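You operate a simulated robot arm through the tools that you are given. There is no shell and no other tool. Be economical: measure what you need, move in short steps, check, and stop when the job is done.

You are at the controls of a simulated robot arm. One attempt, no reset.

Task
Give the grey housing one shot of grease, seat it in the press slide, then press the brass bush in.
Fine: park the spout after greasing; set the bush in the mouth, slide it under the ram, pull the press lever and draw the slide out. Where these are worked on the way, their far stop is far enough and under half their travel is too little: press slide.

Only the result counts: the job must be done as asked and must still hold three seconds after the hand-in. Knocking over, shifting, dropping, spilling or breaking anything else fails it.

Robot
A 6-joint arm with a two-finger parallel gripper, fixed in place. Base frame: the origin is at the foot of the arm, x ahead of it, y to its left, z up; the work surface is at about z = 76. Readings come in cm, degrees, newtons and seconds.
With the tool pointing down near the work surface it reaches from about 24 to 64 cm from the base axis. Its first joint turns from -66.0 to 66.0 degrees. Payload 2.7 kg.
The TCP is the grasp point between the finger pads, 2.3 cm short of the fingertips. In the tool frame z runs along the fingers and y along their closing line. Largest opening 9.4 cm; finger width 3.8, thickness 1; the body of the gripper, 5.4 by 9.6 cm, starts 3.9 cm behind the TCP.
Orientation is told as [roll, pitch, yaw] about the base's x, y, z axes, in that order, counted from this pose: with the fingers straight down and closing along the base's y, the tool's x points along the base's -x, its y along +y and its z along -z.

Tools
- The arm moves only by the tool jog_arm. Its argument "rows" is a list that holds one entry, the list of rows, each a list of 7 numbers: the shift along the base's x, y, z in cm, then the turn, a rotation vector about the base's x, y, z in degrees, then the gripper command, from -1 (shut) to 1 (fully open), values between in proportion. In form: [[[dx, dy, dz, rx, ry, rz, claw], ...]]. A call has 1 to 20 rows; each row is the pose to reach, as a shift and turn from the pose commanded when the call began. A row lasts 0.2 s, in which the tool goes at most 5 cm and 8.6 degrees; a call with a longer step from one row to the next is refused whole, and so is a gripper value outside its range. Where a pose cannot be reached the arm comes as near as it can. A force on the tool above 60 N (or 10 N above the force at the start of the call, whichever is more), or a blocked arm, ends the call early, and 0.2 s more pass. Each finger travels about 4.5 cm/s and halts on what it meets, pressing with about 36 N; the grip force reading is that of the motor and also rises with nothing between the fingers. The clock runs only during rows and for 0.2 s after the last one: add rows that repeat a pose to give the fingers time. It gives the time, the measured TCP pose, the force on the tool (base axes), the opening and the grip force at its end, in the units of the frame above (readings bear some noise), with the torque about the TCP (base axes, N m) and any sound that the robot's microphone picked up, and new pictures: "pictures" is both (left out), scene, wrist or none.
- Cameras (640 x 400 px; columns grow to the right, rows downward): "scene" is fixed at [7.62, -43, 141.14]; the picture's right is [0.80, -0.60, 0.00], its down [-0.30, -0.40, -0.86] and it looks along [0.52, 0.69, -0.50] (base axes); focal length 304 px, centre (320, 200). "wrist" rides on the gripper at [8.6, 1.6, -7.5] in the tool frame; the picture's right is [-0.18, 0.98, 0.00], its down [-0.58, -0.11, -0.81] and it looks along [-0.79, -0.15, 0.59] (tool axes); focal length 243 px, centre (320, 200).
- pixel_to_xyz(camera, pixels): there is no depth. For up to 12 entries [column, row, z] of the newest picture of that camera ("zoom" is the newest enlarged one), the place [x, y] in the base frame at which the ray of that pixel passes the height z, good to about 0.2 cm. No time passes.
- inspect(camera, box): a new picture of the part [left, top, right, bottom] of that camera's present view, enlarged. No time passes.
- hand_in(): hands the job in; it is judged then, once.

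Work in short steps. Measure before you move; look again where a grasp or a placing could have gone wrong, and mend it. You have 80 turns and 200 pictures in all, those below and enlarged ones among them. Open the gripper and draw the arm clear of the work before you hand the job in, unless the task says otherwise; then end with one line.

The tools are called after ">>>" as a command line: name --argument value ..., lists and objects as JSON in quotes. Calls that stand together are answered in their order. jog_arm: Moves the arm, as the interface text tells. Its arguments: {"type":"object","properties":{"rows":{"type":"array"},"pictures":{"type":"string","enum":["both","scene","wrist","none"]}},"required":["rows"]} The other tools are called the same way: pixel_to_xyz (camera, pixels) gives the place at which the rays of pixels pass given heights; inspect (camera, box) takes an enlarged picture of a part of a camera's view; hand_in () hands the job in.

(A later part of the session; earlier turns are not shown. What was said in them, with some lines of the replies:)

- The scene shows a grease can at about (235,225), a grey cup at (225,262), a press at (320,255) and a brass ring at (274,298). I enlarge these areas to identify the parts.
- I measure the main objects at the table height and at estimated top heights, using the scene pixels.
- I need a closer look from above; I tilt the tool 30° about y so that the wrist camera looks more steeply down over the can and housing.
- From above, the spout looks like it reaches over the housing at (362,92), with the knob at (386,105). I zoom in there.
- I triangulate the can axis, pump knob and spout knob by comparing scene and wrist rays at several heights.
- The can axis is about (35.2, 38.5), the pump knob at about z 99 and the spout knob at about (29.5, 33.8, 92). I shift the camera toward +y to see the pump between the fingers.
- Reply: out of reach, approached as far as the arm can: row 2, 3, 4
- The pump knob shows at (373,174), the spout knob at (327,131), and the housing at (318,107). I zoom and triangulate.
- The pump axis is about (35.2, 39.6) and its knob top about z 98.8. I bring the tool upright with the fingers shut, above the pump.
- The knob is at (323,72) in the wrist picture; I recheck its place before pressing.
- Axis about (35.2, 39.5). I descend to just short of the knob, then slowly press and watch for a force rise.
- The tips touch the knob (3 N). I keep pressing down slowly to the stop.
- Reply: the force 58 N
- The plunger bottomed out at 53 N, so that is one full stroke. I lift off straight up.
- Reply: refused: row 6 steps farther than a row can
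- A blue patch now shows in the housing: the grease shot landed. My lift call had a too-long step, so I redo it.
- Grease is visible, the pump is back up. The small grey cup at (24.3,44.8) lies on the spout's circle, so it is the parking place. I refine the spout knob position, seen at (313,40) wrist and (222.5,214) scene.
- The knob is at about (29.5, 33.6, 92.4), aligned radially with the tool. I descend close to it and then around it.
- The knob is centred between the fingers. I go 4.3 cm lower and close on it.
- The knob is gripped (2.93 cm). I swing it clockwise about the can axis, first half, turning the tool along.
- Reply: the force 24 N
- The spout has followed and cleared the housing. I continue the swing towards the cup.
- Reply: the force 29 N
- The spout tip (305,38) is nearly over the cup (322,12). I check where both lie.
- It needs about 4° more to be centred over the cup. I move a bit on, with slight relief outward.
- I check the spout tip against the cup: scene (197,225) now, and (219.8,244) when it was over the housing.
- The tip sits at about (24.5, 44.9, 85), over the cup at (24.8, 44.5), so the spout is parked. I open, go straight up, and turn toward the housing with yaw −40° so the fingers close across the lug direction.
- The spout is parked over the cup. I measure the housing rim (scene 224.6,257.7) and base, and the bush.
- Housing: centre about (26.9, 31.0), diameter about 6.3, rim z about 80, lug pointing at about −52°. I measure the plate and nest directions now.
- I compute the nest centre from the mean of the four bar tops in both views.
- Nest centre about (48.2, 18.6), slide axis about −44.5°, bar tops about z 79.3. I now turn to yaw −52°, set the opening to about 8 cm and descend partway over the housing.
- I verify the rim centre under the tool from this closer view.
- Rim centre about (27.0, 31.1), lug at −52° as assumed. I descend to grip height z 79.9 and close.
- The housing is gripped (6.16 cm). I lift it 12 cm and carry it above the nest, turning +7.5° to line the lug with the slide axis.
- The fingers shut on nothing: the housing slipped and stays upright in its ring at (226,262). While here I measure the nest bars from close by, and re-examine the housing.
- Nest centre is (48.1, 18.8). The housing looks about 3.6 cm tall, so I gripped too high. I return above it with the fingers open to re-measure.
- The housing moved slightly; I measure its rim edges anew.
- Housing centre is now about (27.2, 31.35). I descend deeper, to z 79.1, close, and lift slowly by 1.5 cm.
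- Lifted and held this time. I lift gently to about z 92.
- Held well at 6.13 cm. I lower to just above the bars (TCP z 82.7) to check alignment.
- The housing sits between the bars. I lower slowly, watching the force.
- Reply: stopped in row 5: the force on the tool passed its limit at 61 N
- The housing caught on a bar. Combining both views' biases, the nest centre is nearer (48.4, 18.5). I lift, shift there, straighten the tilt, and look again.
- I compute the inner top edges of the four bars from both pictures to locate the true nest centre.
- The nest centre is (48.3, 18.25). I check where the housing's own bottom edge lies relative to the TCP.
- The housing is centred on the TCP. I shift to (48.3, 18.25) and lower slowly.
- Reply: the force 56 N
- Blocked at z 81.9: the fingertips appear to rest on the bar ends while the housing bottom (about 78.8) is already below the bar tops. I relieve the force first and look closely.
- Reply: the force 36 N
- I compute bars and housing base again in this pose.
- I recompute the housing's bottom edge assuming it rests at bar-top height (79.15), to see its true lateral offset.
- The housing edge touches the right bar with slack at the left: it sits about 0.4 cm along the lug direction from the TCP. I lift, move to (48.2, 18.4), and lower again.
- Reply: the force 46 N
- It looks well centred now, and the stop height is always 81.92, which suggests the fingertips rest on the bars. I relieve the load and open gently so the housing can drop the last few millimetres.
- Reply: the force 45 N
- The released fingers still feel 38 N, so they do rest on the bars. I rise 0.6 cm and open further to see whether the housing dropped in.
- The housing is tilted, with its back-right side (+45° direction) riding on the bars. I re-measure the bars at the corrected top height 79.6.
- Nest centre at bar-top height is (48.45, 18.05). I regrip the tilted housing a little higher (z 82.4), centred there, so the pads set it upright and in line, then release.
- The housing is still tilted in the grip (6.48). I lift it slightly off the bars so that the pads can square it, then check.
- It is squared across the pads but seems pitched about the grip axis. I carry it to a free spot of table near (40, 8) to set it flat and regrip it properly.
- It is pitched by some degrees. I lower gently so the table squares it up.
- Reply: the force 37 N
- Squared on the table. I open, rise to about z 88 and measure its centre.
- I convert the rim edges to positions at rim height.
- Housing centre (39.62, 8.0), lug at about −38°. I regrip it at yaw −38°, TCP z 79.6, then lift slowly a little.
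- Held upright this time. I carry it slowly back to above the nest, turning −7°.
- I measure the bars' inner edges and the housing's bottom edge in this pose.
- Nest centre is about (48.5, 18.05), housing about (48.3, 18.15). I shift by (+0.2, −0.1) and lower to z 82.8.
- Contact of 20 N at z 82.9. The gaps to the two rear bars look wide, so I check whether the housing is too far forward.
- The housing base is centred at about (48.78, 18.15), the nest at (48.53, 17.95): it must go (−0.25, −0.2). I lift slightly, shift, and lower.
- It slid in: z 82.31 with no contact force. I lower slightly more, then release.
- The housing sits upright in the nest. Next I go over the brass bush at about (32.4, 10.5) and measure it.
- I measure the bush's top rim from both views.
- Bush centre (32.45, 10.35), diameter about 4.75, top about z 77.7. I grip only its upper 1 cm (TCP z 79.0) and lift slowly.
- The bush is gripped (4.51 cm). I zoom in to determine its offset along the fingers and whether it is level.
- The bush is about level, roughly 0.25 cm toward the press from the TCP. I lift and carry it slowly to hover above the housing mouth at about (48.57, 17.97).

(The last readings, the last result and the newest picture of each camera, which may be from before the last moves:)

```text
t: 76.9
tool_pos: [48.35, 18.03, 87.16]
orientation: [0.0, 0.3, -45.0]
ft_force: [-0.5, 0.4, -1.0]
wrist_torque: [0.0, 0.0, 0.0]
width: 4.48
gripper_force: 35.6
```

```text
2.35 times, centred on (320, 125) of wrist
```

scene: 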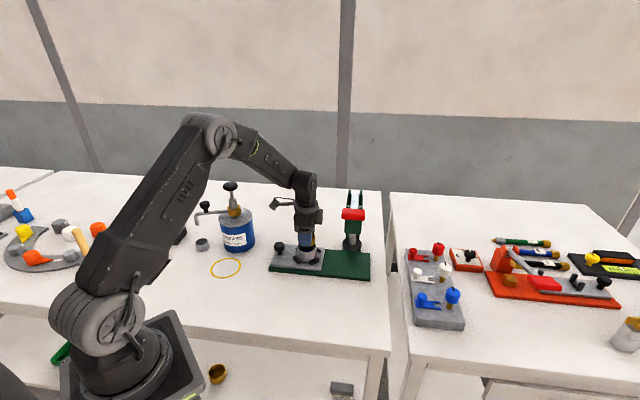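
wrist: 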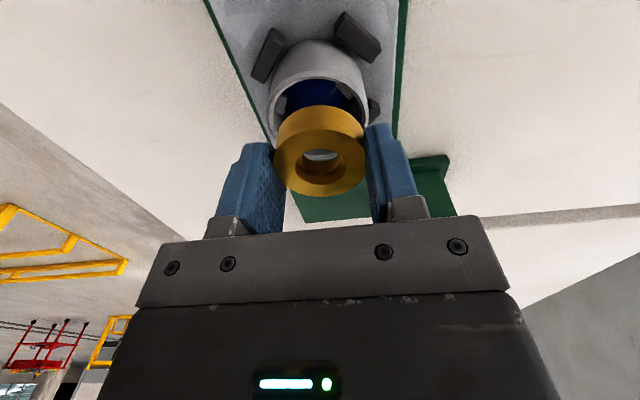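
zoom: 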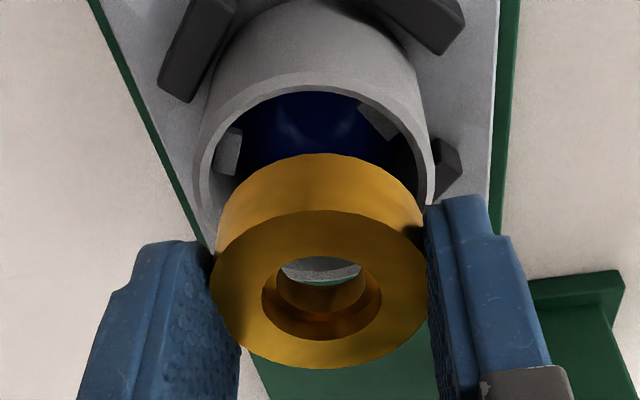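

I compute the mouth centre and the bush centre from both views.

>>> pixel_to_xyz --camera "zoom" --pixels '[[314, 234, 82.3], [243, 234, 82.3], [386, 234, 82.3], [314, 270, 82.3]]'

>>> pixel_to_xyz --camera "wrist" --pixels '[[266.4, 110, 82.3], [369.4, 108, 82.3], [319, 70.5, 82.3], [319.6, 128.8, 85.8], [319.6, 196.9, 85.8], [273.2, 163, 85.8], [366, 163, 85.8]]'

>>> pixel_to_xyz --camera "scene" --pixels '[[315.7, 236.9, 85.8], [315.6, 239, 84.3], [315.6, 233, 85.8]]'

```text
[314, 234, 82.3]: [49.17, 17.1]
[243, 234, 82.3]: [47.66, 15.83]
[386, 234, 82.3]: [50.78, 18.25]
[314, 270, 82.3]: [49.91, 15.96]
```

```text
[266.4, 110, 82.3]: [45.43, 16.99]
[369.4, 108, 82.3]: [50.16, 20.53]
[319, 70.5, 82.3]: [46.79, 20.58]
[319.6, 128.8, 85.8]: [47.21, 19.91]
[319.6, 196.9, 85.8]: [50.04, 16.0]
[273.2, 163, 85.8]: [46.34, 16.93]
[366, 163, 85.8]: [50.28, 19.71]
```

```text
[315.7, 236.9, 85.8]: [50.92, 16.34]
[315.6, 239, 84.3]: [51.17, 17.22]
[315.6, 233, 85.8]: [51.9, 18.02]
```

The wrist view gives the bush at (48.62, 17.95) and the mouth at (48.51, 18.02). I check the mouth with the scene view.

>>> pixel_to_xyz --camera "scene" --pixels '[[307.2, 247.2, 82.3], [297.4, 247.2, 82.3], [317.1, 247.2, 82.3], [315.7, 236.9, 85.3]]'

```text
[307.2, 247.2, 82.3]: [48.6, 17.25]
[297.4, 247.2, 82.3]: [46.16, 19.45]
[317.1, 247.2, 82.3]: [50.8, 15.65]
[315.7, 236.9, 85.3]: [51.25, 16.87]
```

Aligned within about 1 mm. I lower the bush slowly into the mouth.

>>> jog_arm --rows '[[[-0.08, 0.05, -0.5, 0, 0, 0, -1], [-0.08, 0.05, -1.0, 0, 0, 0, -1], [-0.08, 0.05, -1.4, 0, 0, 0, -1], [-0.08, 0.05, -1.7, 0, 0, 0, -1], [-0.08, 0.05, -2.0, 0, 0, 0, -1], [-0.08, 0.05, -2.2, 0, 0, 0, -1], [-0.08, 0.05, -2.4, 0, 0, 0, -1], [-0.08, 0.05, -2.4, 0, 0, 0, -1]]]'

>>> inspect --camera "scene" --box '[280, 215, 335, 270]'

>>> inspect --camera "wrist" --box '[220, 40, 420, 210]'

```text
t: 78.7
tool_pos: [48.24, 18.01, 84.66]
orientation: [0.0, 0.3, -45.0]
ft_force: [-3.4, -1.8, 8.1]
wrist_torque: [-0.23, 0.04, -0.03]
width: 4.47
gripper_force: 36.4
```

scene: 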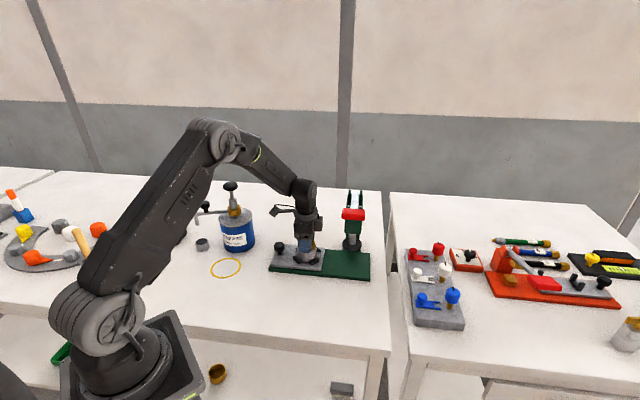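
wrist: 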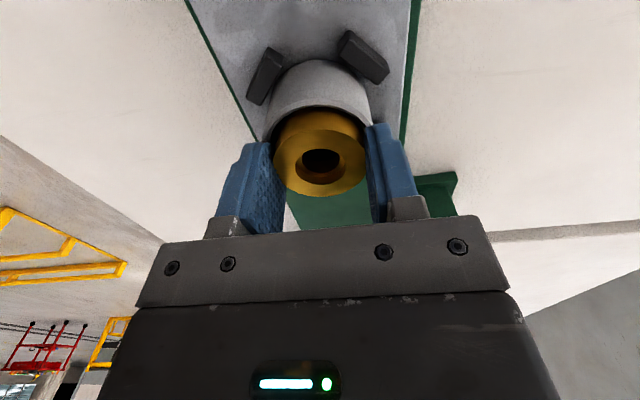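

```text
7.27 times, centred on (308, 242) of scene
```

zoom: 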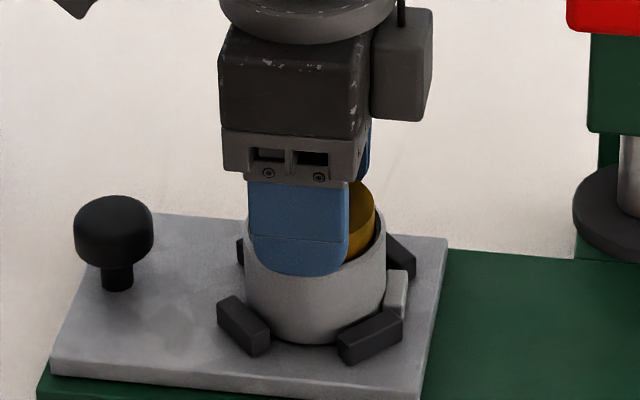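

```text
2.35 times, centred on (320, 125) of wrist
```

zoom: 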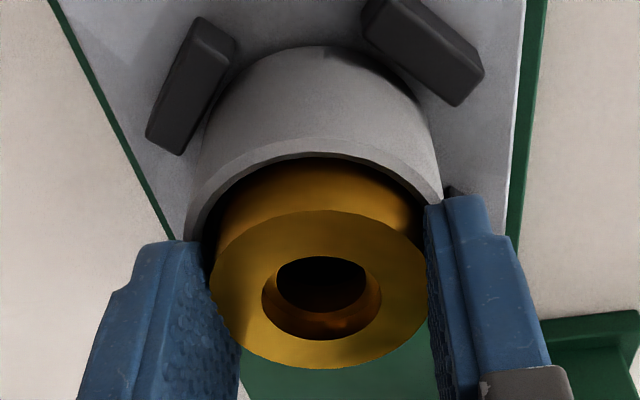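

The bush is in the mouth with light contact (8 N). I open the fingers and rise to look.

>>> jog_arm --rows '[[[0.03, 0, 0.05, 0, 0, 0, -0.03], [0.03, 0, 0.05, 0, 0, 0, 0.1], [0.03, 0, 0.1, 0, 0, 0, 0.3], [0.03, 0, 0.4, 0, 0, 0, 0.4], [0.03, 0, 2, 0, 0, 0, 0.6], [0.03, 0, 5, 0, 0, 0, 0.6], [0.03, 0, 8, 0, 0, 0, 0.6], [0.03, 0, 8, 0, 0, 0, 0.6]]]'

>>> inspect --camera "scene" --box '[280, 215, 335, 270]'

>>> inspect --camera "wrist" --box '[220, 0, 420, 130]'

```text
t: 80.5
tool_pos: [48.19, 18.03, 92.73]
orientation: [0.0, 0.2, -45.1]
ft_force: [0.4, 0.1, 0.4]
wrist_torque: [0.0, 0.0, 0.01]
width: 7.5
gripper_force: 0.0
```

scene: 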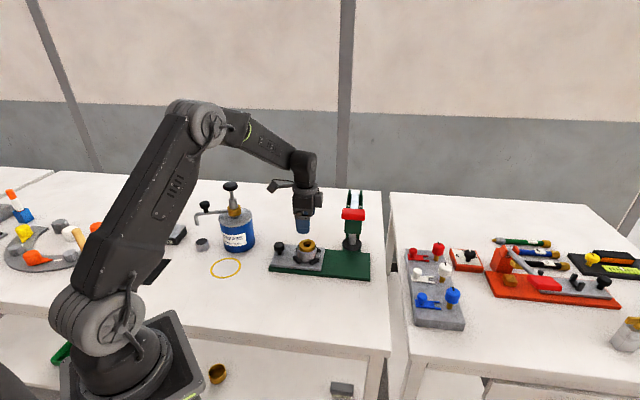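
wrist: 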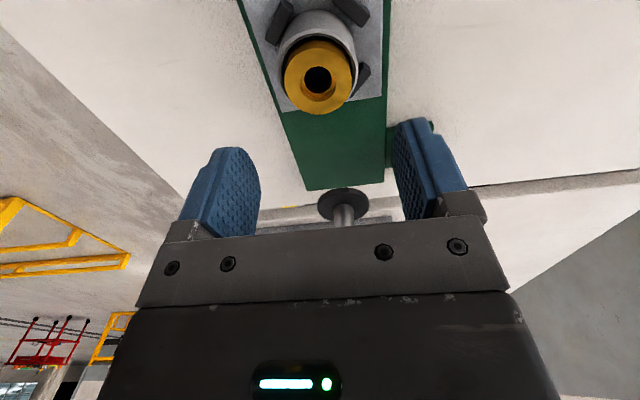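

```text
7.27 times, centred on (308, 242) of scene
```

zoom: 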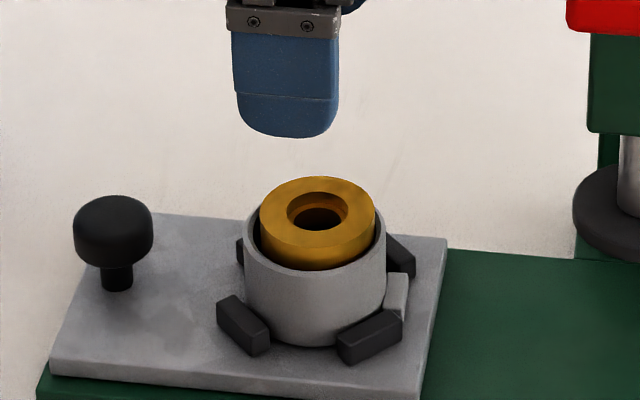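

```text
3.08 times, centred on (320, 65) of wrist
```

zoom: 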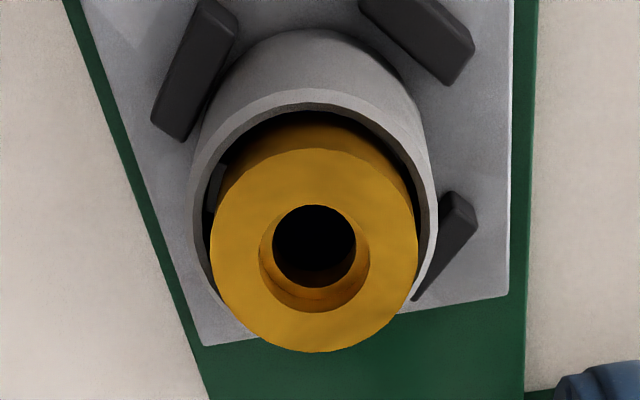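

The bush sits level in the mouth. Next is the slide knob; I move above it at about (41.7, 24.6) to measure it.

>>> jog_arm --rows '[[[-3, 3, 0, 0, 0, 0, 0.3], [-6.5, 6.5, 0, 0, 0, 0, 0.1], [-6.5, 6.5, -2, 0, 0, 0, 0.1], [-6.5, 6.5, -2, 0, 0, 0, 0.1]]]'

>>> inspect --camera "wrist" --box '[220, 0, 420, 130]'

>>> inspect --camera "scene" --box '[262, 225, 312, 275]'

>>> inspect --camera "scene" --box '[310, 170, 400, 290]'

```text
t: 81.5
tool_pos: [41.87, 24.64, 90.71]
orientation: [0.0, 0.1, -45.0]
ft_force: [0.5, -0.5, -0.6]
wrist_torque: [-0.01, 0.03, 0.0]
width: 5.15
gripper_force: 0.1
```

scene: 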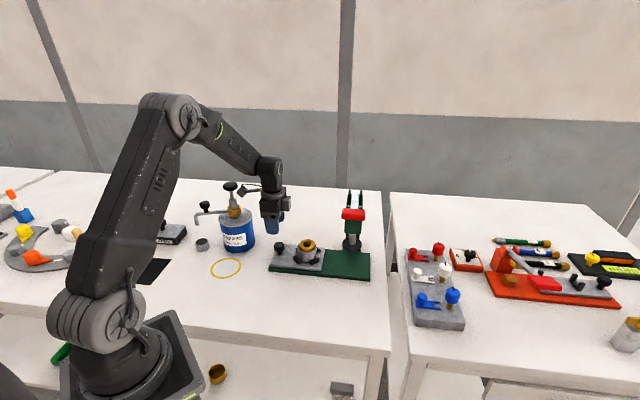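
wrist: 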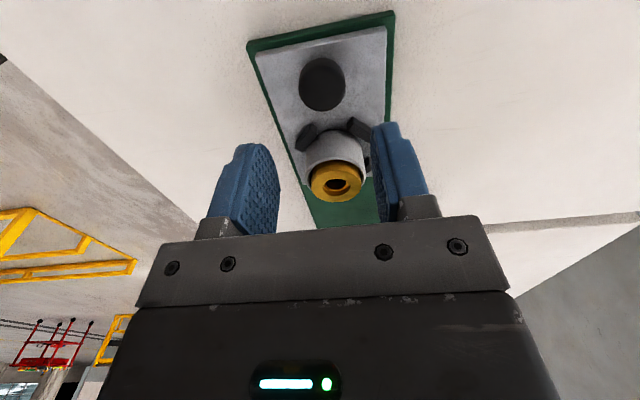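

```text
3.08 times, centred on (320, 65) of wrist
```

zoom: 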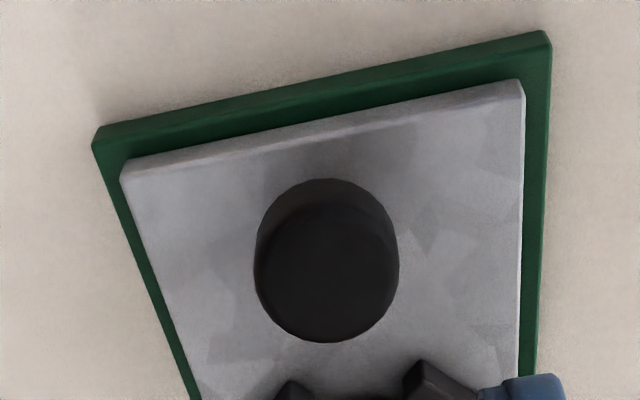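

```text
8.00 times, centred on (287, 250) of scene
```

zoom: 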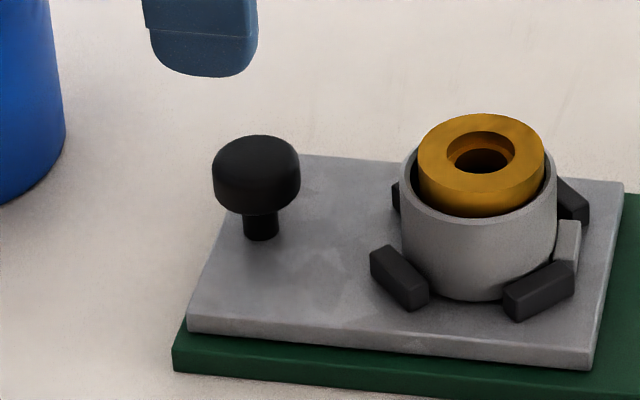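

```text
3.33 times, centred on (355, 230) of scene
```

zoom: 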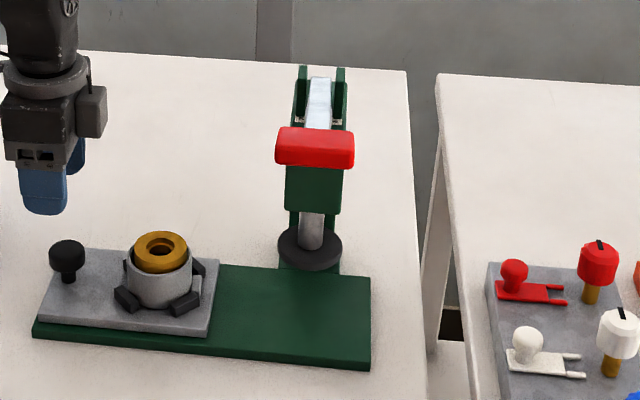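

I locate the knob top (wrist 322,88; scene 279,245).

>>> pixel_to_xyz --camera "wrist" --pixels '[[322.3, 111.4, 82], [322.3, 65, 82], [298.6, 86, 82], [345.6, 86, 82]]'

>>> pixel_to_xyz --camera "scene" --pixels '[[279.1, 244.6, 82], [273.7, 245, 82], [284.5, 245, 82], [352, 243.5, 84], [352, 243.5, 86], [352, 243.5, 88], [279.5, 255, 78.5]]'

```text
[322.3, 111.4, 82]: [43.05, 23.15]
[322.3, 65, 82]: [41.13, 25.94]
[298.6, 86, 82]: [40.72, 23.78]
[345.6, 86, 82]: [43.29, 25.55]
```

```text
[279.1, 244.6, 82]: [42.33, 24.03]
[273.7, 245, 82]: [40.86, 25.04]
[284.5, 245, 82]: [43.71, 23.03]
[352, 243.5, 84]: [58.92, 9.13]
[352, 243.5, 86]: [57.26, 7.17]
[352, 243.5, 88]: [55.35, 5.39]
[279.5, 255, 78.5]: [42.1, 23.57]
```

Knob centre about (42.15, 24.5), top z 82. I descend around it and close.

>>> jog_arm --rows '[[[0.28, -0.14, -3, 0, 0, 0, 0.1], [0.28, -0.14, -6, 0, 0, 0, 0.1], [0.28, -0.14, -8.2, 0, 0, 0, 0.1], [0.28, -0.14, -9.0, 0, 0, 0, 0.1], [0.28, -0.14, -9.0, 0, 0, 0, -0.2], [0.28, -0.14, -9.0, 0, 0, 0, -0.6], [0.28, -0.14, -9.0, 0, 0, 0, -1], [0.28, -0.14, -9.0, 0, 0, 0, -1]]]'

```text
t: 83.3
tool_pos: [41.99, 24.4, 81.63]
orientation: [0.1, 0.1, -45.1]
ft_force: [0.9, 0.2, -5.9]
wrist_torque: [0.23, -0.42, 0.01]
width: 3.25
gripper_force: 45.2
```

scene: 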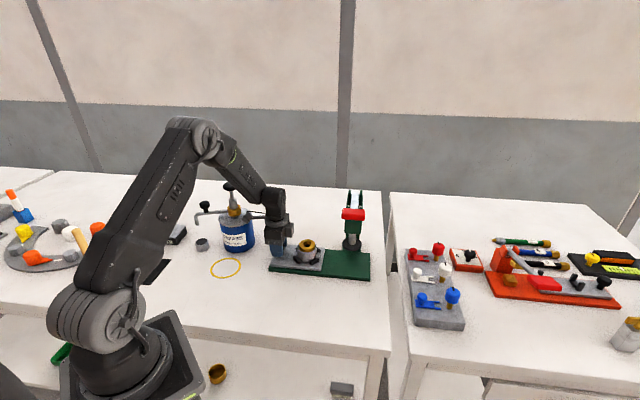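
wrist: 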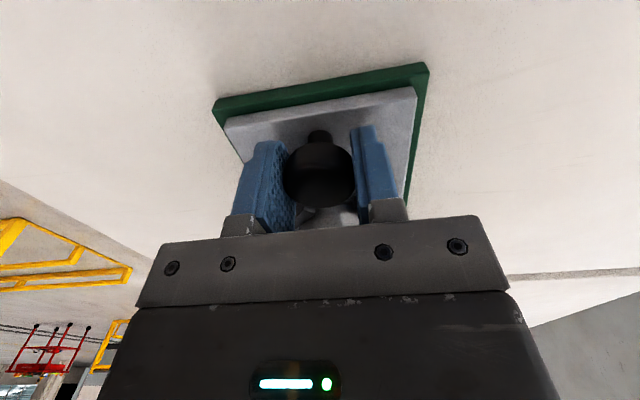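

The knob is gripped. I push the slide gently along (+x, −y), first about 7 cm.

>>> jog_arm --rows '[[[0.1, -0.1, 0, 0, 0, 0, -1], [0.3, -0.3, 0, 0, 0, 0, -1], [0.6, -0.6, 0, 0, 0, 0, -1], [1.0, -1.0, 0, 0, 0, 0, -1], [1.5, -1.5, 0, 0, 0, 0, -1], [2.0, -2.0, 0, 0, 0, 0, -1], [2.5, -2.5, 0, 0, 0, 0, -1], [3.0, -3.0, 0, 0, 0, 0, -1], [3.5, -3.5, 0, 0, 0, 0, -1], [4.0, -4.0, 0, 0, 0, 0, -1], [4.4, -4.4, 0, 0, 0, 0, -1], [4.7, -4.7, 0, 0, 0, 0, -1], [4.9, -4.9, 0, 0, 0, 0, -1], [5.0, -5.0, 0, 0, 0, 0, -1]]]'

>>> inspect --camera "scene" --box '[265, 180, 385, 290]'

```text
t: 86.3
tool_pos: [47.12, 19.39, 81.59]
orientation: [-0.1, 0.3, -45.0]
ft_force: [0.5, 3.0, -18.0]
wrist_torque: [0.21, 0.07, 0.16]
width: 3.2
gripper_force: 45.0
```

scene: 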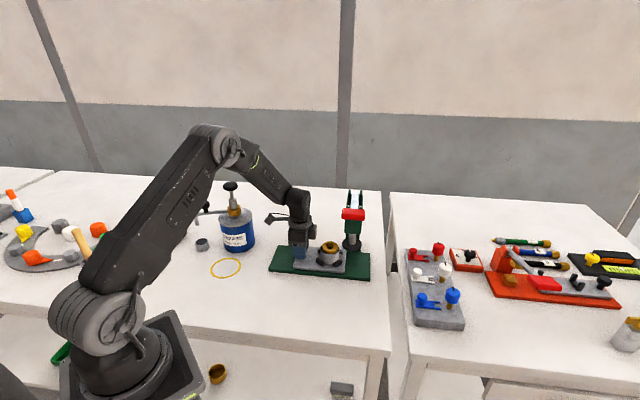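
wrist: 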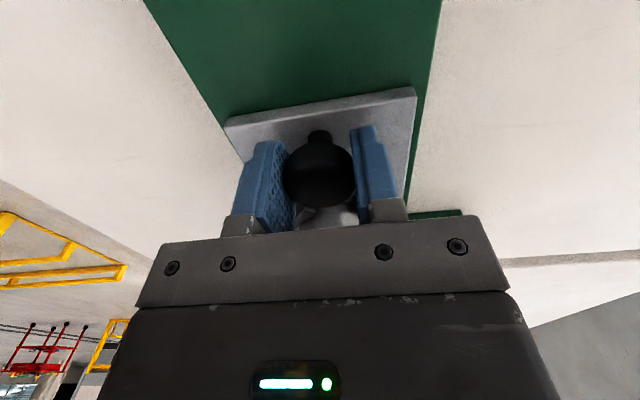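

```text
3.64 times, centred on (325, 235) of scene
```

zoom: 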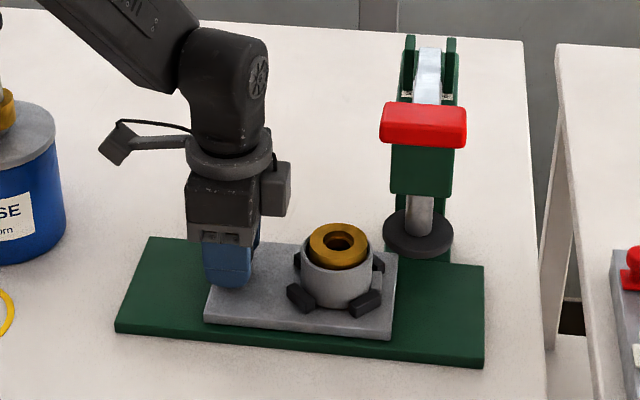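

The slide travels well with the bush in place. I push on toward the far stop.

>>> jog_arm --rows '[[[0.15, -0.15, 0, 0, 0, 0, -1], [0.4, -0.4, 0, 0, 0, 0, -1], [0.8, -0.8, 0, 0, 0, 0, -1], [1.2, -1.2, 0, 0, 0, 0, -1], [1.6, -1.6, 0, 0, 0, 0, -1], [2.0, -2.0, 0, 0, 0, 0, -1], [2.4, -2.4, 0, 0, 0, 0, -1], [2.8, -2.8, 0, 0, 0, 0, -1], [3.2, -3.2, 0, 0, 0, 0, -1], [3.6, -3.6, 0, 0, 0, 0, -1], [3.9, -3.9, 0, 0, 0, 0, -1], [4.2, -4.2, 0, 0, 0, 0, -1], [4.5, -4.5, 0, 0, 0, 0, -1], [4.8, -4.8, 0, 0, 0, 0, -1], [5.1, -5.1, 0, 0, 0, 0, -1], [5.4, -5.4, 0, 0, 0, 0, -1], [5.7, -5.7, 0, 0, 0, 0, -1]]]'

>>> inspect --camera "scene" --box '[285, 170, 385, 290]'

```text
t: 89.9
tool_pos: [52.49, 13.92, 81.53]
orientation: [0.0, 0.4, -44.9]
ft_force: [-24.7, 22.0, 2.9]
wrist_torque: [0.4, -0.13, -0.19]
width: 3.2
gripper_force: 44.9
```

scene: 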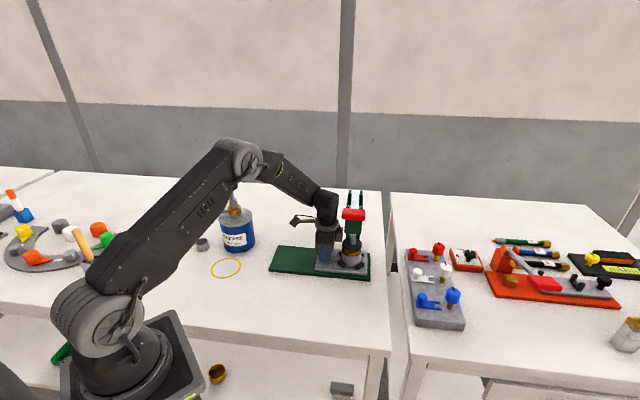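
wrist: 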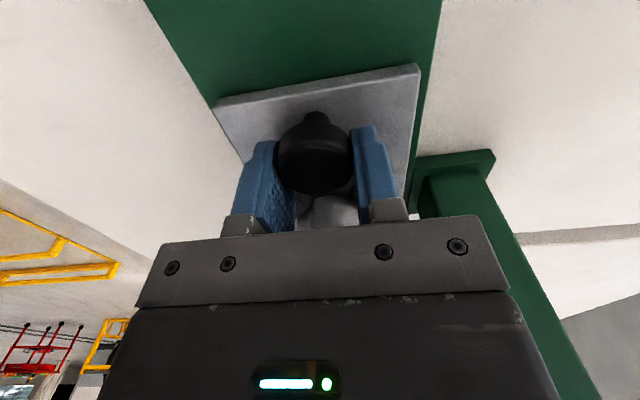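

```text
3.33 times, centred on (335, 230) of scene
```

zoom: 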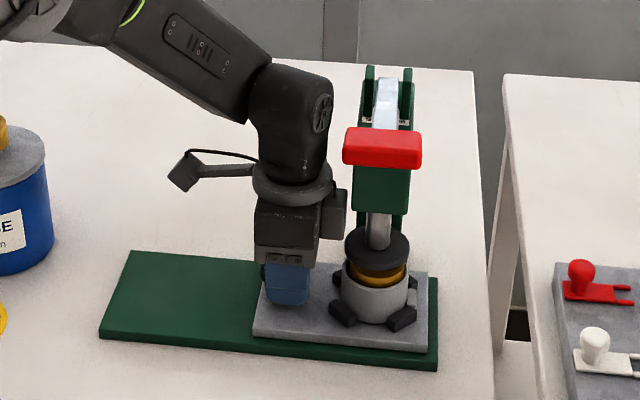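

The slide is at its far stop (33 N) with the bush under the ram. I release the knob, lift just clear of it, back away from the press, and then rise.

>>> jog_arm --rows '[[[-0.1, 0.1, 0, 0, 0, 0, -0.5], [-0.1, 0.1, 0, 0, 0, 0, 0], [-0.1, 0.1, 0, 0, 0, 0, 0.1], [-0.1, 0.1, 1.5, 0, 0, 0, 0.1], [-0.1, 0.1, 3.5, 0, 0, 0, 0.1], [-2, 2, 4.5, 0, 0, 0, 0.1], [-5, 5, 6, 0, 0, 0, 0], [-8, 8, 9, 0, 0, 0, -0.5], [-10, 10, 13, 0, 0, 0, -1], [-11, 11, 17, 0, 0, 0, -1], [-11, 11, 20, 0, 0, 0, -1], [-11, 11, 20, 0, 0, 0, -1]]]'

>>> inspect --camera "scene" --box '[305, 170, 395, 290]'

>>> inspect --camera "wrist" --box '[220, 0, 460, 240]'

```text
refused: row 8 steps farther than a row can; nothing moved
```

```text
3.33 times, centred on (350, 230) of scene
```

zoom: 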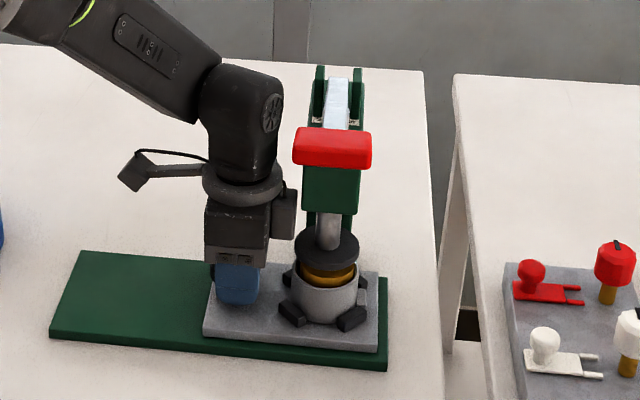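

```text
1.67 times, centred on (340, 120) of wrist
5 turns are left
```

zoom: 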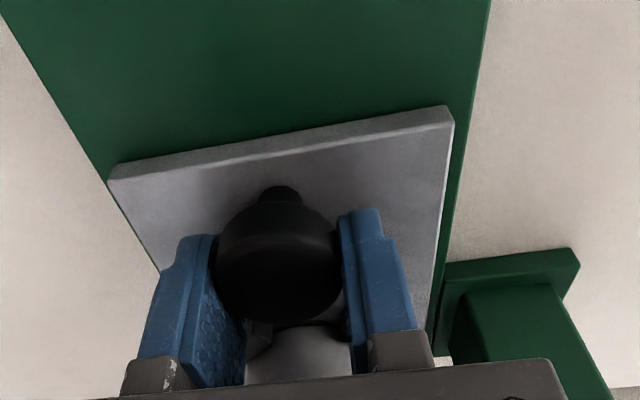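

Five turns remain, so I combine steps. I release the knob, retreat in legal steps to a high viewpoint, and take the handle rays (scene 353.6,214.4).

>>> pixel_to_xyz --camera "scene" --pixels '[[353.6, 214.4, 92], [353.6, 214.4, 94], [353.6, 214.4, 96], [353.6, 214.4, 98], [353.6, 214.4, 100], [341.9, 215, 96], [365.6, 215, 96], [341.9, 215, 98], [365.6, 215, 98]]'

>>> jog_arm --rows '[[[-0.1, 0.1, 0, 0, 0, 0, -0.5], [-0.1, 0.1, 0, 0, 0, 0, 0], [-0.1, 0.1, 0, 0, 0, 0, 0.1], [-0.1, 0.1, 1.5, 0, 0, 0, 0.1], [-0.1, 0.1, 3.5, 0, 0, 0, 0.1], [-2, 2, 5, 0, 0, 0, 0.1], [-4.5, 4.5, 7.5, 0, 0, 0, 0.3], [-7, 7, 10, 0, 0, 0, 1], [-9, 9, 13.5, 0, 0, 0, 1], [-10.5, 10.5, 17.5, 0, 0, 0, 1], [-11, 11, 22, 0, 0, 0, 1], [-11, 11, 26.5, 0, 0, 0, 1], [-11, 11, 31, 0, 0, 0, 1], [-11, 11, 35.5, 0, 0, 0, 1], [-11, 11, 36.5, 0, 0, 0, 1], [-11, 11, 36.5, 0, 0, 0, 1]]]'

>>> inspect --camera "wrist" --box '[200, 40, 440, 240]'

>>> inspect --camera "scene" --box '[310, 170, 390, 290]'

>>> pixel_to_xyz --camera "wrist" --pixels '[[320, 180, 94], [320, 180, 97], [320, 180, 100], [300, 180, 97], [340, 180, 97], [320, 160, 97], [320, 200, 97], [340, 160, 97], [300, 160, 97], [340, 200, 97], [300, 200, 97], [320, 140, 97]]'

```text
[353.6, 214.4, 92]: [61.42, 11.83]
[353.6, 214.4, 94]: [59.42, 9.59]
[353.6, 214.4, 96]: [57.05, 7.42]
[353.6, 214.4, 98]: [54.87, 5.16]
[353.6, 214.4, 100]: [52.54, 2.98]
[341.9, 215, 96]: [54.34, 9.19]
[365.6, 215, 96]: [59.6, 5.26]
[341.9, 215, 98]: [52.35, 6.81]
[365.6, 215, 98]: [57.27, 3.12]
```

```text
t: 93.3
tool_pos: [41.85, 24.74, 118.07]
orientation: [0.0, 0.2, -45.0]
ft_force: [-0.2, 0.6, -0.1]
wrist_torque: [0.0, 0.03, 0.0]
width: 9.38
gripper_force: 0.2
```

scene: 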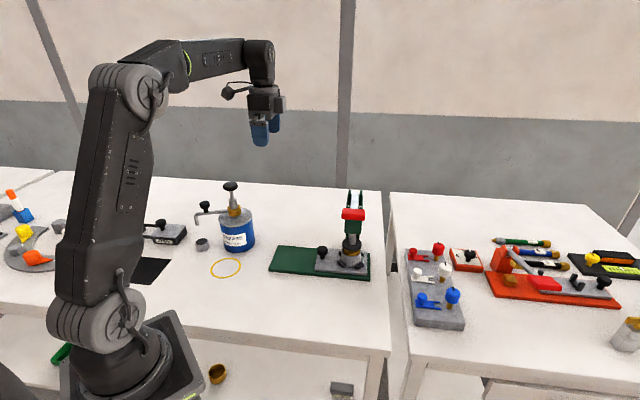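
wrist: 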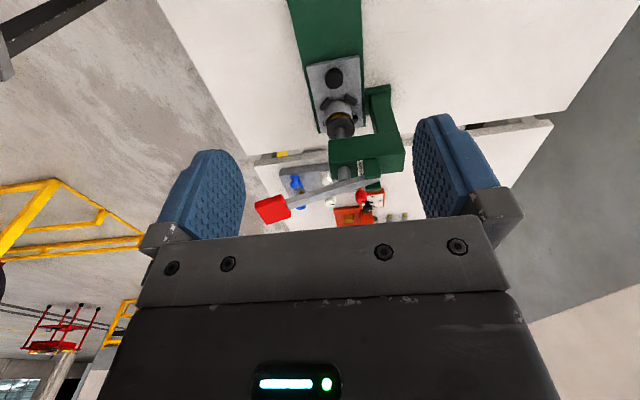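

```text
2.00 times, centred on (320, 140) of wrist
```

zoom: 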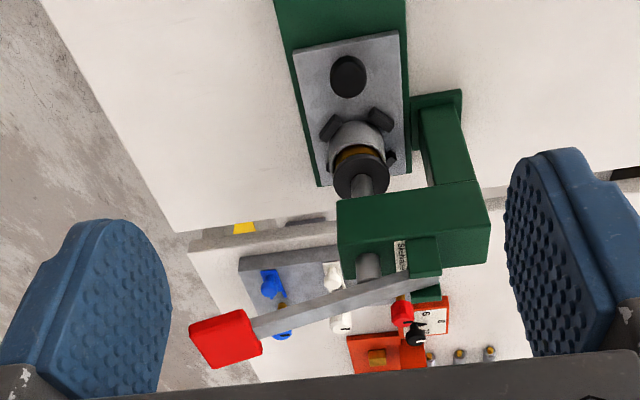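

```text
3.33 times, centred on (350, 230) of scene
```

zoom: 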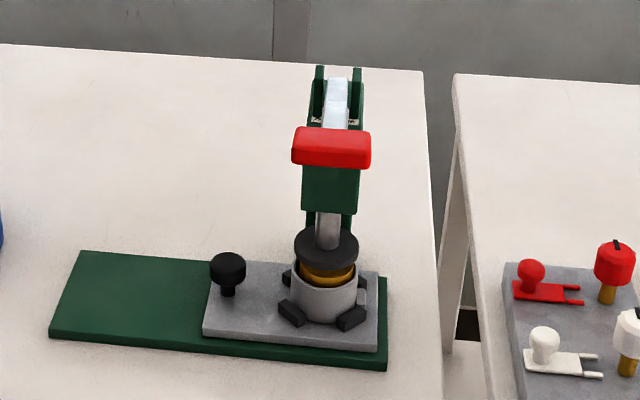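

```text
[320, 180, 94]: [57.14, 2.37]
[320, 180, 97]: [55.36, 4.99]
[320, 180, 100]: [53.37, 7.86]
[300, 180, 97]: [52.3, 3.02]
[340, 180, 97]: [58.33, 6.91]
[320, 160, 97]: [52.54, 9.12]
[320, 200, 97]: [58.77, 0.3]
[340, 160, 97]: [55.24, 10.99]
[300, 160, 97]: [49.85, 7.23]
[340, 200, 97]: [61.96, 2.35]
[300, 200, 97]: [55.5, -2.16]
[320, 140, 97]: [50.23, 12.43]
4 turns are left
```

The handle triangulates to (49.1, −0.2, 103), and the lever's pivot lies about 17 cm behind it near z 99. I go above the handle with shut fingers, press it down along its arc until it stops, and lift off.

>>> jog_arm --rows '[[[1.2, -4.2, 0, 0, 0, 0, 0], [2.4, -8.4, 0, 0, 0, 0, -1], [3.7, -12.6, 0, 0, 0, 0, -1], [4.9, -16.8, 0, 0, 0, 0, -1], [6.1, -21, 0, 0, 0, 0, -1], [7.25, -24.9, 0, 0, 0, 0, -1], [7.25, -24.9, -3, 0, 0, 0, -1], [7.25, -24.9, -6.5, 0, 0, 0, -1], [7.25, -24.9, -9, 0, 0, 0, -1], [7.25, -24.9, -10, 0, 0, 0, -1], [7.25, -24.9, -10, 0, 0, 0, -1]]]' --pictures "none"

>>> jog_arm --rows '[[[0, 0, -0.75, 0, 0, 0, -1], [0, 0, -1.5, 0, 0, 0, -1], [-0.07, -0.07, -2.25, 0, 0, 0, -1], [-0.15, -0.13, -3, 0, 0, 0, -1], [-0.22, -0.2, -3.75, 0, 0, 0, -1], [-0.26, -0.23, -4.5, 0, 0, 0, -1], [-0.3, -0.27, -5.25, 0, 0, 0, -1], [-0.3, -0.27, -6, 0, 0, 0, -1], [-0.26, -0.23, -6.75, 0, 0, 0, -1], [-0.19, -0.17, -7.5, 0, 0, 0, -1], [-0.11, -0.1, -8.25, 0, 0, 0, -1], [0, 0, -9, 0, 0, 0, -1], [0.11, 0.1, -9.75, 0, 0, 0, -1], [0.26, 0.23, -10.5, 0, 0, 0, -1], [0.45, 0.4, -11.25, 0, 0, 0, -1], [0.67, 0.6, -12, 0, 0, 0, -1], [0.9, 0.8, -12.75, 0, 0, 0, -1], [1.15, 1.03, -13.5, 0, 0, 0, -1], [1.45, 1.3, -14.25, 0, 0, 0, -1], [1.8, 1.6, -15, 0, 0, 0, -1]]]' --pictures "scene"

>>> jog_arm --rows '[[[0.1, 0.1, -0.4, 0, 0, 0, -1], [0.25, 0.22, -0.8, 0, 0, 0, -1], [0.45, 0.4, -1.2, 0, 0, 0, -1], [0.7, 0.6, -1.6, 0, 0, 0, -1], [0.9, 0.8, -2.0, 0, 0, 0, -1], [0.9, 0.8, -2.0, 0, 0, 0, -1]]]' --pictures "scene"

>>> jog_arm --rows '[[[0, 0, 1, 0, 0, 0, -1], [-0.2, -0.2, 3, 0, 0, 0, -1], [-0.4, -0.4, 5.5, 0, 0, 0, -1], [-0.4, -0.4, 8, 0, 0, 0, -1], [-0.4, -0.4, 11, 0, 0, 0, -1], [-0.4, -0.4, 14.5, 0, 0, 0, -1], [-0.4, -0.4, 18.5, 0, 0, 0, -1], [-2, 2, 22, 0, 0, 0, -1], [-4, 4.5, 24, 0, 0, 0, -1], [-4, 4.5, 24, 0, 0, 0, -1]]]' --pictures "scene"

>>> inspect --camera "scene" --box '[310, 170, 390, 290]'

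```text
t: 95.7
tool_pos: [49.02, -0.27, 108.0]
orientation: [0.0, 0.2, -45.0]
ft_force: [-0.3, 0.5, 0.7]
wrist_torque: [0.01, 0.01, 0.04]
width: 0.0
gripper_force: 36.1
```

```text
t: 98.6
tool_pos: [49.1, -0.23, 98.84]
orientation: [-0.1, 0.1, -45.0]
ft_force: [-18.4, -1.8, 20.2]
wrist_torque: [0.04, 0.25, 0.1]
width: 0.02
gripper_force: 36.4
stopped in row 14: the force on the tool passed its limit at 70 N (the readings are from after the stop); the commanded pose is now the measured one
```

scene: 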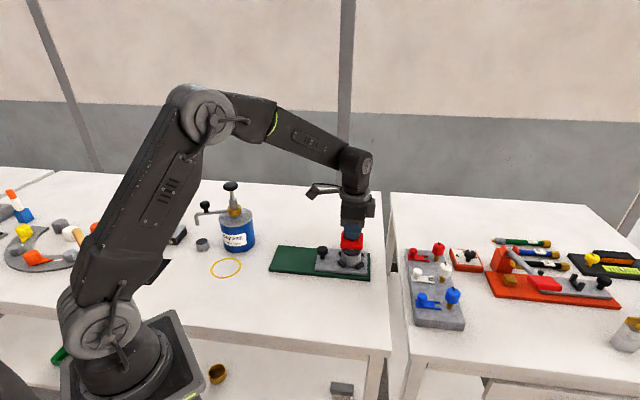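

```text
t: 99.1
tool_pos: [49.03, -0.27, 98.78]
orientation: [-0.3, 0.0, -44.9]
ft_force: [-18.6, -1.6, 20.2]
wrist_torque: [0.1, 0.27, 0.1]
width: 0.01
gripper_force: 36.2
stopped in row 2: the force on the tool passed its limit at 66 N (the readings are from after the stop); the commanded pose is now the measured one
```

scene: 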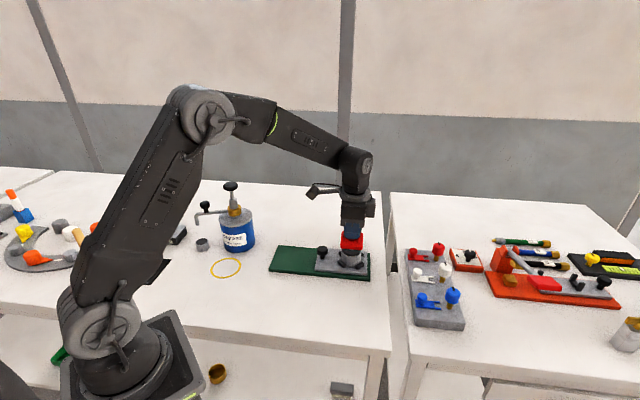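

```text
t: 101.3
tool_pos: [45.44, 4.24, 122.66]
orientation: [-0.3, 0.0, -45.1]
ft_force: [0.3, 0.3, -0.3]
wrist_torque: [-0.03, -0.02, 0.01]
width: 0.01
gripper_force: 35.7
```

scene: 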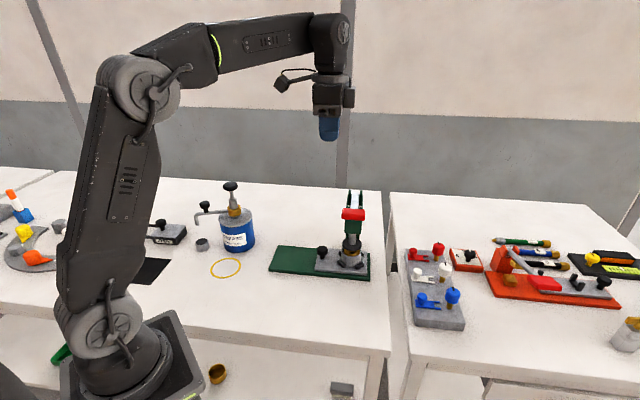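

```text
3.33 times, centred on (350, 230) of scene
3 turns are left
```

zoom: 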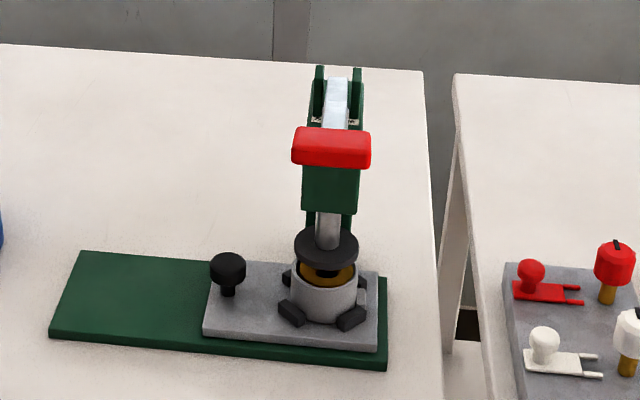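

The lever sprang back up and the bush is now sunk in the housing. I return to the slide knob at (52.5, 13.9), grip it, draw the slide back out, release, and rise.

>>> jog_arm --rows '[[[-0.4, 3.8, 0, 0, 0, 0, -0.5], [-0.8, 7.6, 0, 0, 0, 0, 0.2], [-1.2, 11.4, 0, 0, 0, 0, 0.2], [-1.6, 15.2, -1, 0, 0, 0, 0.2], [-1.94, 18.66, -4, 0, 0, 0, 0.2], [-1.94, 18.66, -8.5, 0, 0, 0, 0.2], [-1.94, 18.66, -13, 0, 0, 0, 0.2], [-1.94, 18.66, -17.5, 0, 0, 0, 0.2], [-1.94, 18.66, -22, 0, 0, 0, 0.2], [-1.94, 18.66, -26, 0, 0, 0, 0.2], [-1.94, 18.66, -27.6, 0.2, 0, 0, 0.2], [-1.94, 18.66, -27.6, 0.2, 0, 0, 0.2]]]' --pictures "none"

>>> jog_arm --rows '[[[2, -2, -3.5, 0, 0, 0, 0.2], [4.5, -4.5, -6, 0, 0, 0, 0.2], [7, -7, -8.5, 0, 0, 0, 0.2], [8.5, -8.5, -9.5, 0, 0, 0, 0.2], [9, -9, -10, 0, 0, 0, 0.2], [9, -9, -11.5, 0, 0, 0, 0.2], [9, -9, -13, 0, 0, 0, 0.2], [9, -9, -13.45, 0, 0, 0, 0.2], [9, -9, -13.45, 0, 0, 0, 0], [9, -9, -13.45, 0, 0, 0, -0.5], [9, -9, -13.45, 0, 0, 0, -1], [9, -9, -13.45, 0, 0, 0, -1]]]' --pictures "none"

>>> jog_arm --rows '[[[-0.15, 0.15, 0, 0, 0, 0, -1], [-0.4, 0.4, 0, 0, 0, 0, -1], [-0.8, 0.8, 0, 0, 0, 0, -1], [-1.3, 1.3, 0, 0, 0, 0, -1], [-1.9, 1.9, 0, 0, 0, 0, -1], [-2.5, 2.5, 0, 0, 0, 0, -1], [-3.1, 3.1, 0, 0, 0, 0, -1], [-3.7, 3.7, 0, 0, 0, 0, -1], [-4.3, 4.3, 0, 0, 0, 0, -1], [-4.9, 4.9, 0, 0, 0, 0, -1], [-5.5, 5.5, 0, 0, 0, 0, -1], [-6.1, 6.1, 0, 0, 0, 0, -1], [-6.7, 6.7, 0, 0, 0, 0, -1], [-7.3, 7.3, 0, 0, 0, 0, -1], [-7.9, 7.9, 0, 0, 0, 0, -1], [-8.5, 8.5, 0, 0, 0, 0, -1], [-9.1, 9.1, 0, 0, 0, 0, -1], [-9.7, 9.7, 0, 0, 0, 0, -1], [-10.2, 10.2, 0, 0, 0, 0, -1], [-10.6, 10.6, 0, 0, 0, 0, -1]]]' --pictures "scene"

>>> jog_arm --rows '[[[0, 0, 0, 0, 0, 0, -0.5], [0, 0, 0, 0, 0, 0, 0], [0, 0, 0, 0, 0, 0, 0.2], [0, 0, 1.5, 0, 0, 0, 0.2], [0, 0, 4, 0, 0, 0, 0.2], [0, 0, 8, 0, 0, 0, 0.2], [0, 0, 12, 0, 0, 0, 0.2], [0, 0, 16, 0, 0, 0, 0.2], [0, 0, 20, 0, 0, 0, 0.2], [0, 0, 20, 0, 0, 0, 0.2]]]' --pictures "scene"

>>> inspect --camera "scene" --box '[255, 180, 375, 290]'

```text
t: 103.9
tool_pos: [43.53, 23.12, 95.21]
orientation: [-0.1, 0.1, -44.9]
ft_force: [-0.5, -0.2, -0.3]
wrist_torque: [-0.02, 0.02, -0.02]
width: 5.64
gripper_force: 0.1
```

```text
t: 106.5
tool_pos: [52.41, 14.08, 81.47]
orientation: [0.0, 0.0, -45.0]
ft_force: [9.2, 9.0, -5.9]
wrist_torque: [-0.09, -0.61, -0.15]
width: 3.24
gripper_force: 45.3
```

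```text
t: 110.7
tool_pos: [42.11, 24.36, 81.64]
orientation: [0.2, -0.2, -45.2]
ft_force: [32.5, -13.5, -1.5]
wrist_torque: [-0.26, 0.13, 0.03]
width: 3.24
gripper_force: 44.6
```

scene: 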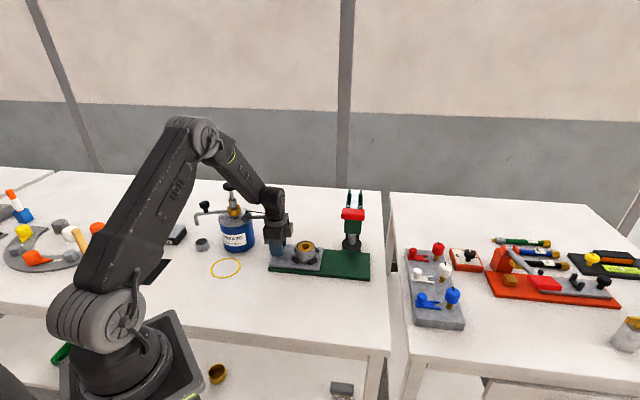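

```text
t: 112.9
tool_pos: [41.71, 24.38, 101.43]
orientation: [-0.3, 0.1, -45.0]
ft_force: [0.3, -0.1, 0.3]
wrist_torque: [-0.01, 0.0, 0.0]
width: 5.63
gripper_force: 0.1
```

scene: 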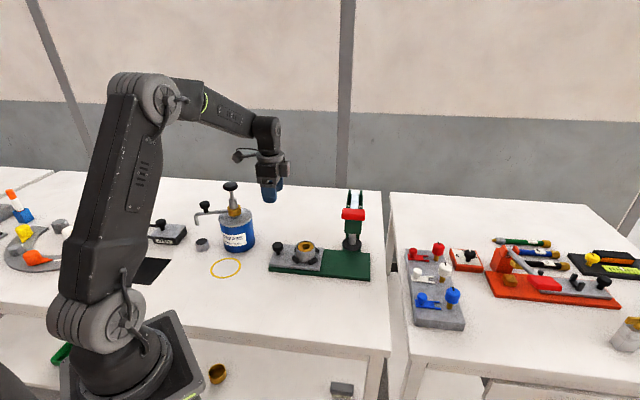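

```text
3.64 times, centred on (315, 235) of scene
2 turns are left
```

zoom: 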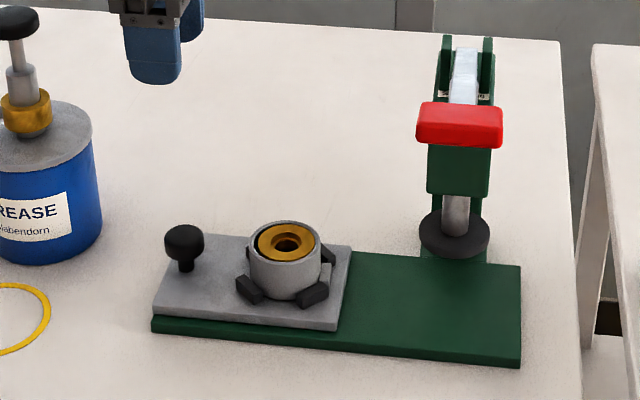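

The slide is back at its near stop, with the bush sunk in the upright housing. The lever is up, the spout is over its cup, and the gripper is open and clear. I hand in.

>>> hand_in

```text
The job is handed in.
```

I handed the job in: the housing got one shot of grease and sits in the press slide with the brass bush pressed in, the slide is drawn out, and the spout is parked. On the way, the housing slipped once and stuck tilted on the nest bars, so I set it on the table, regripped it and seated it upright.
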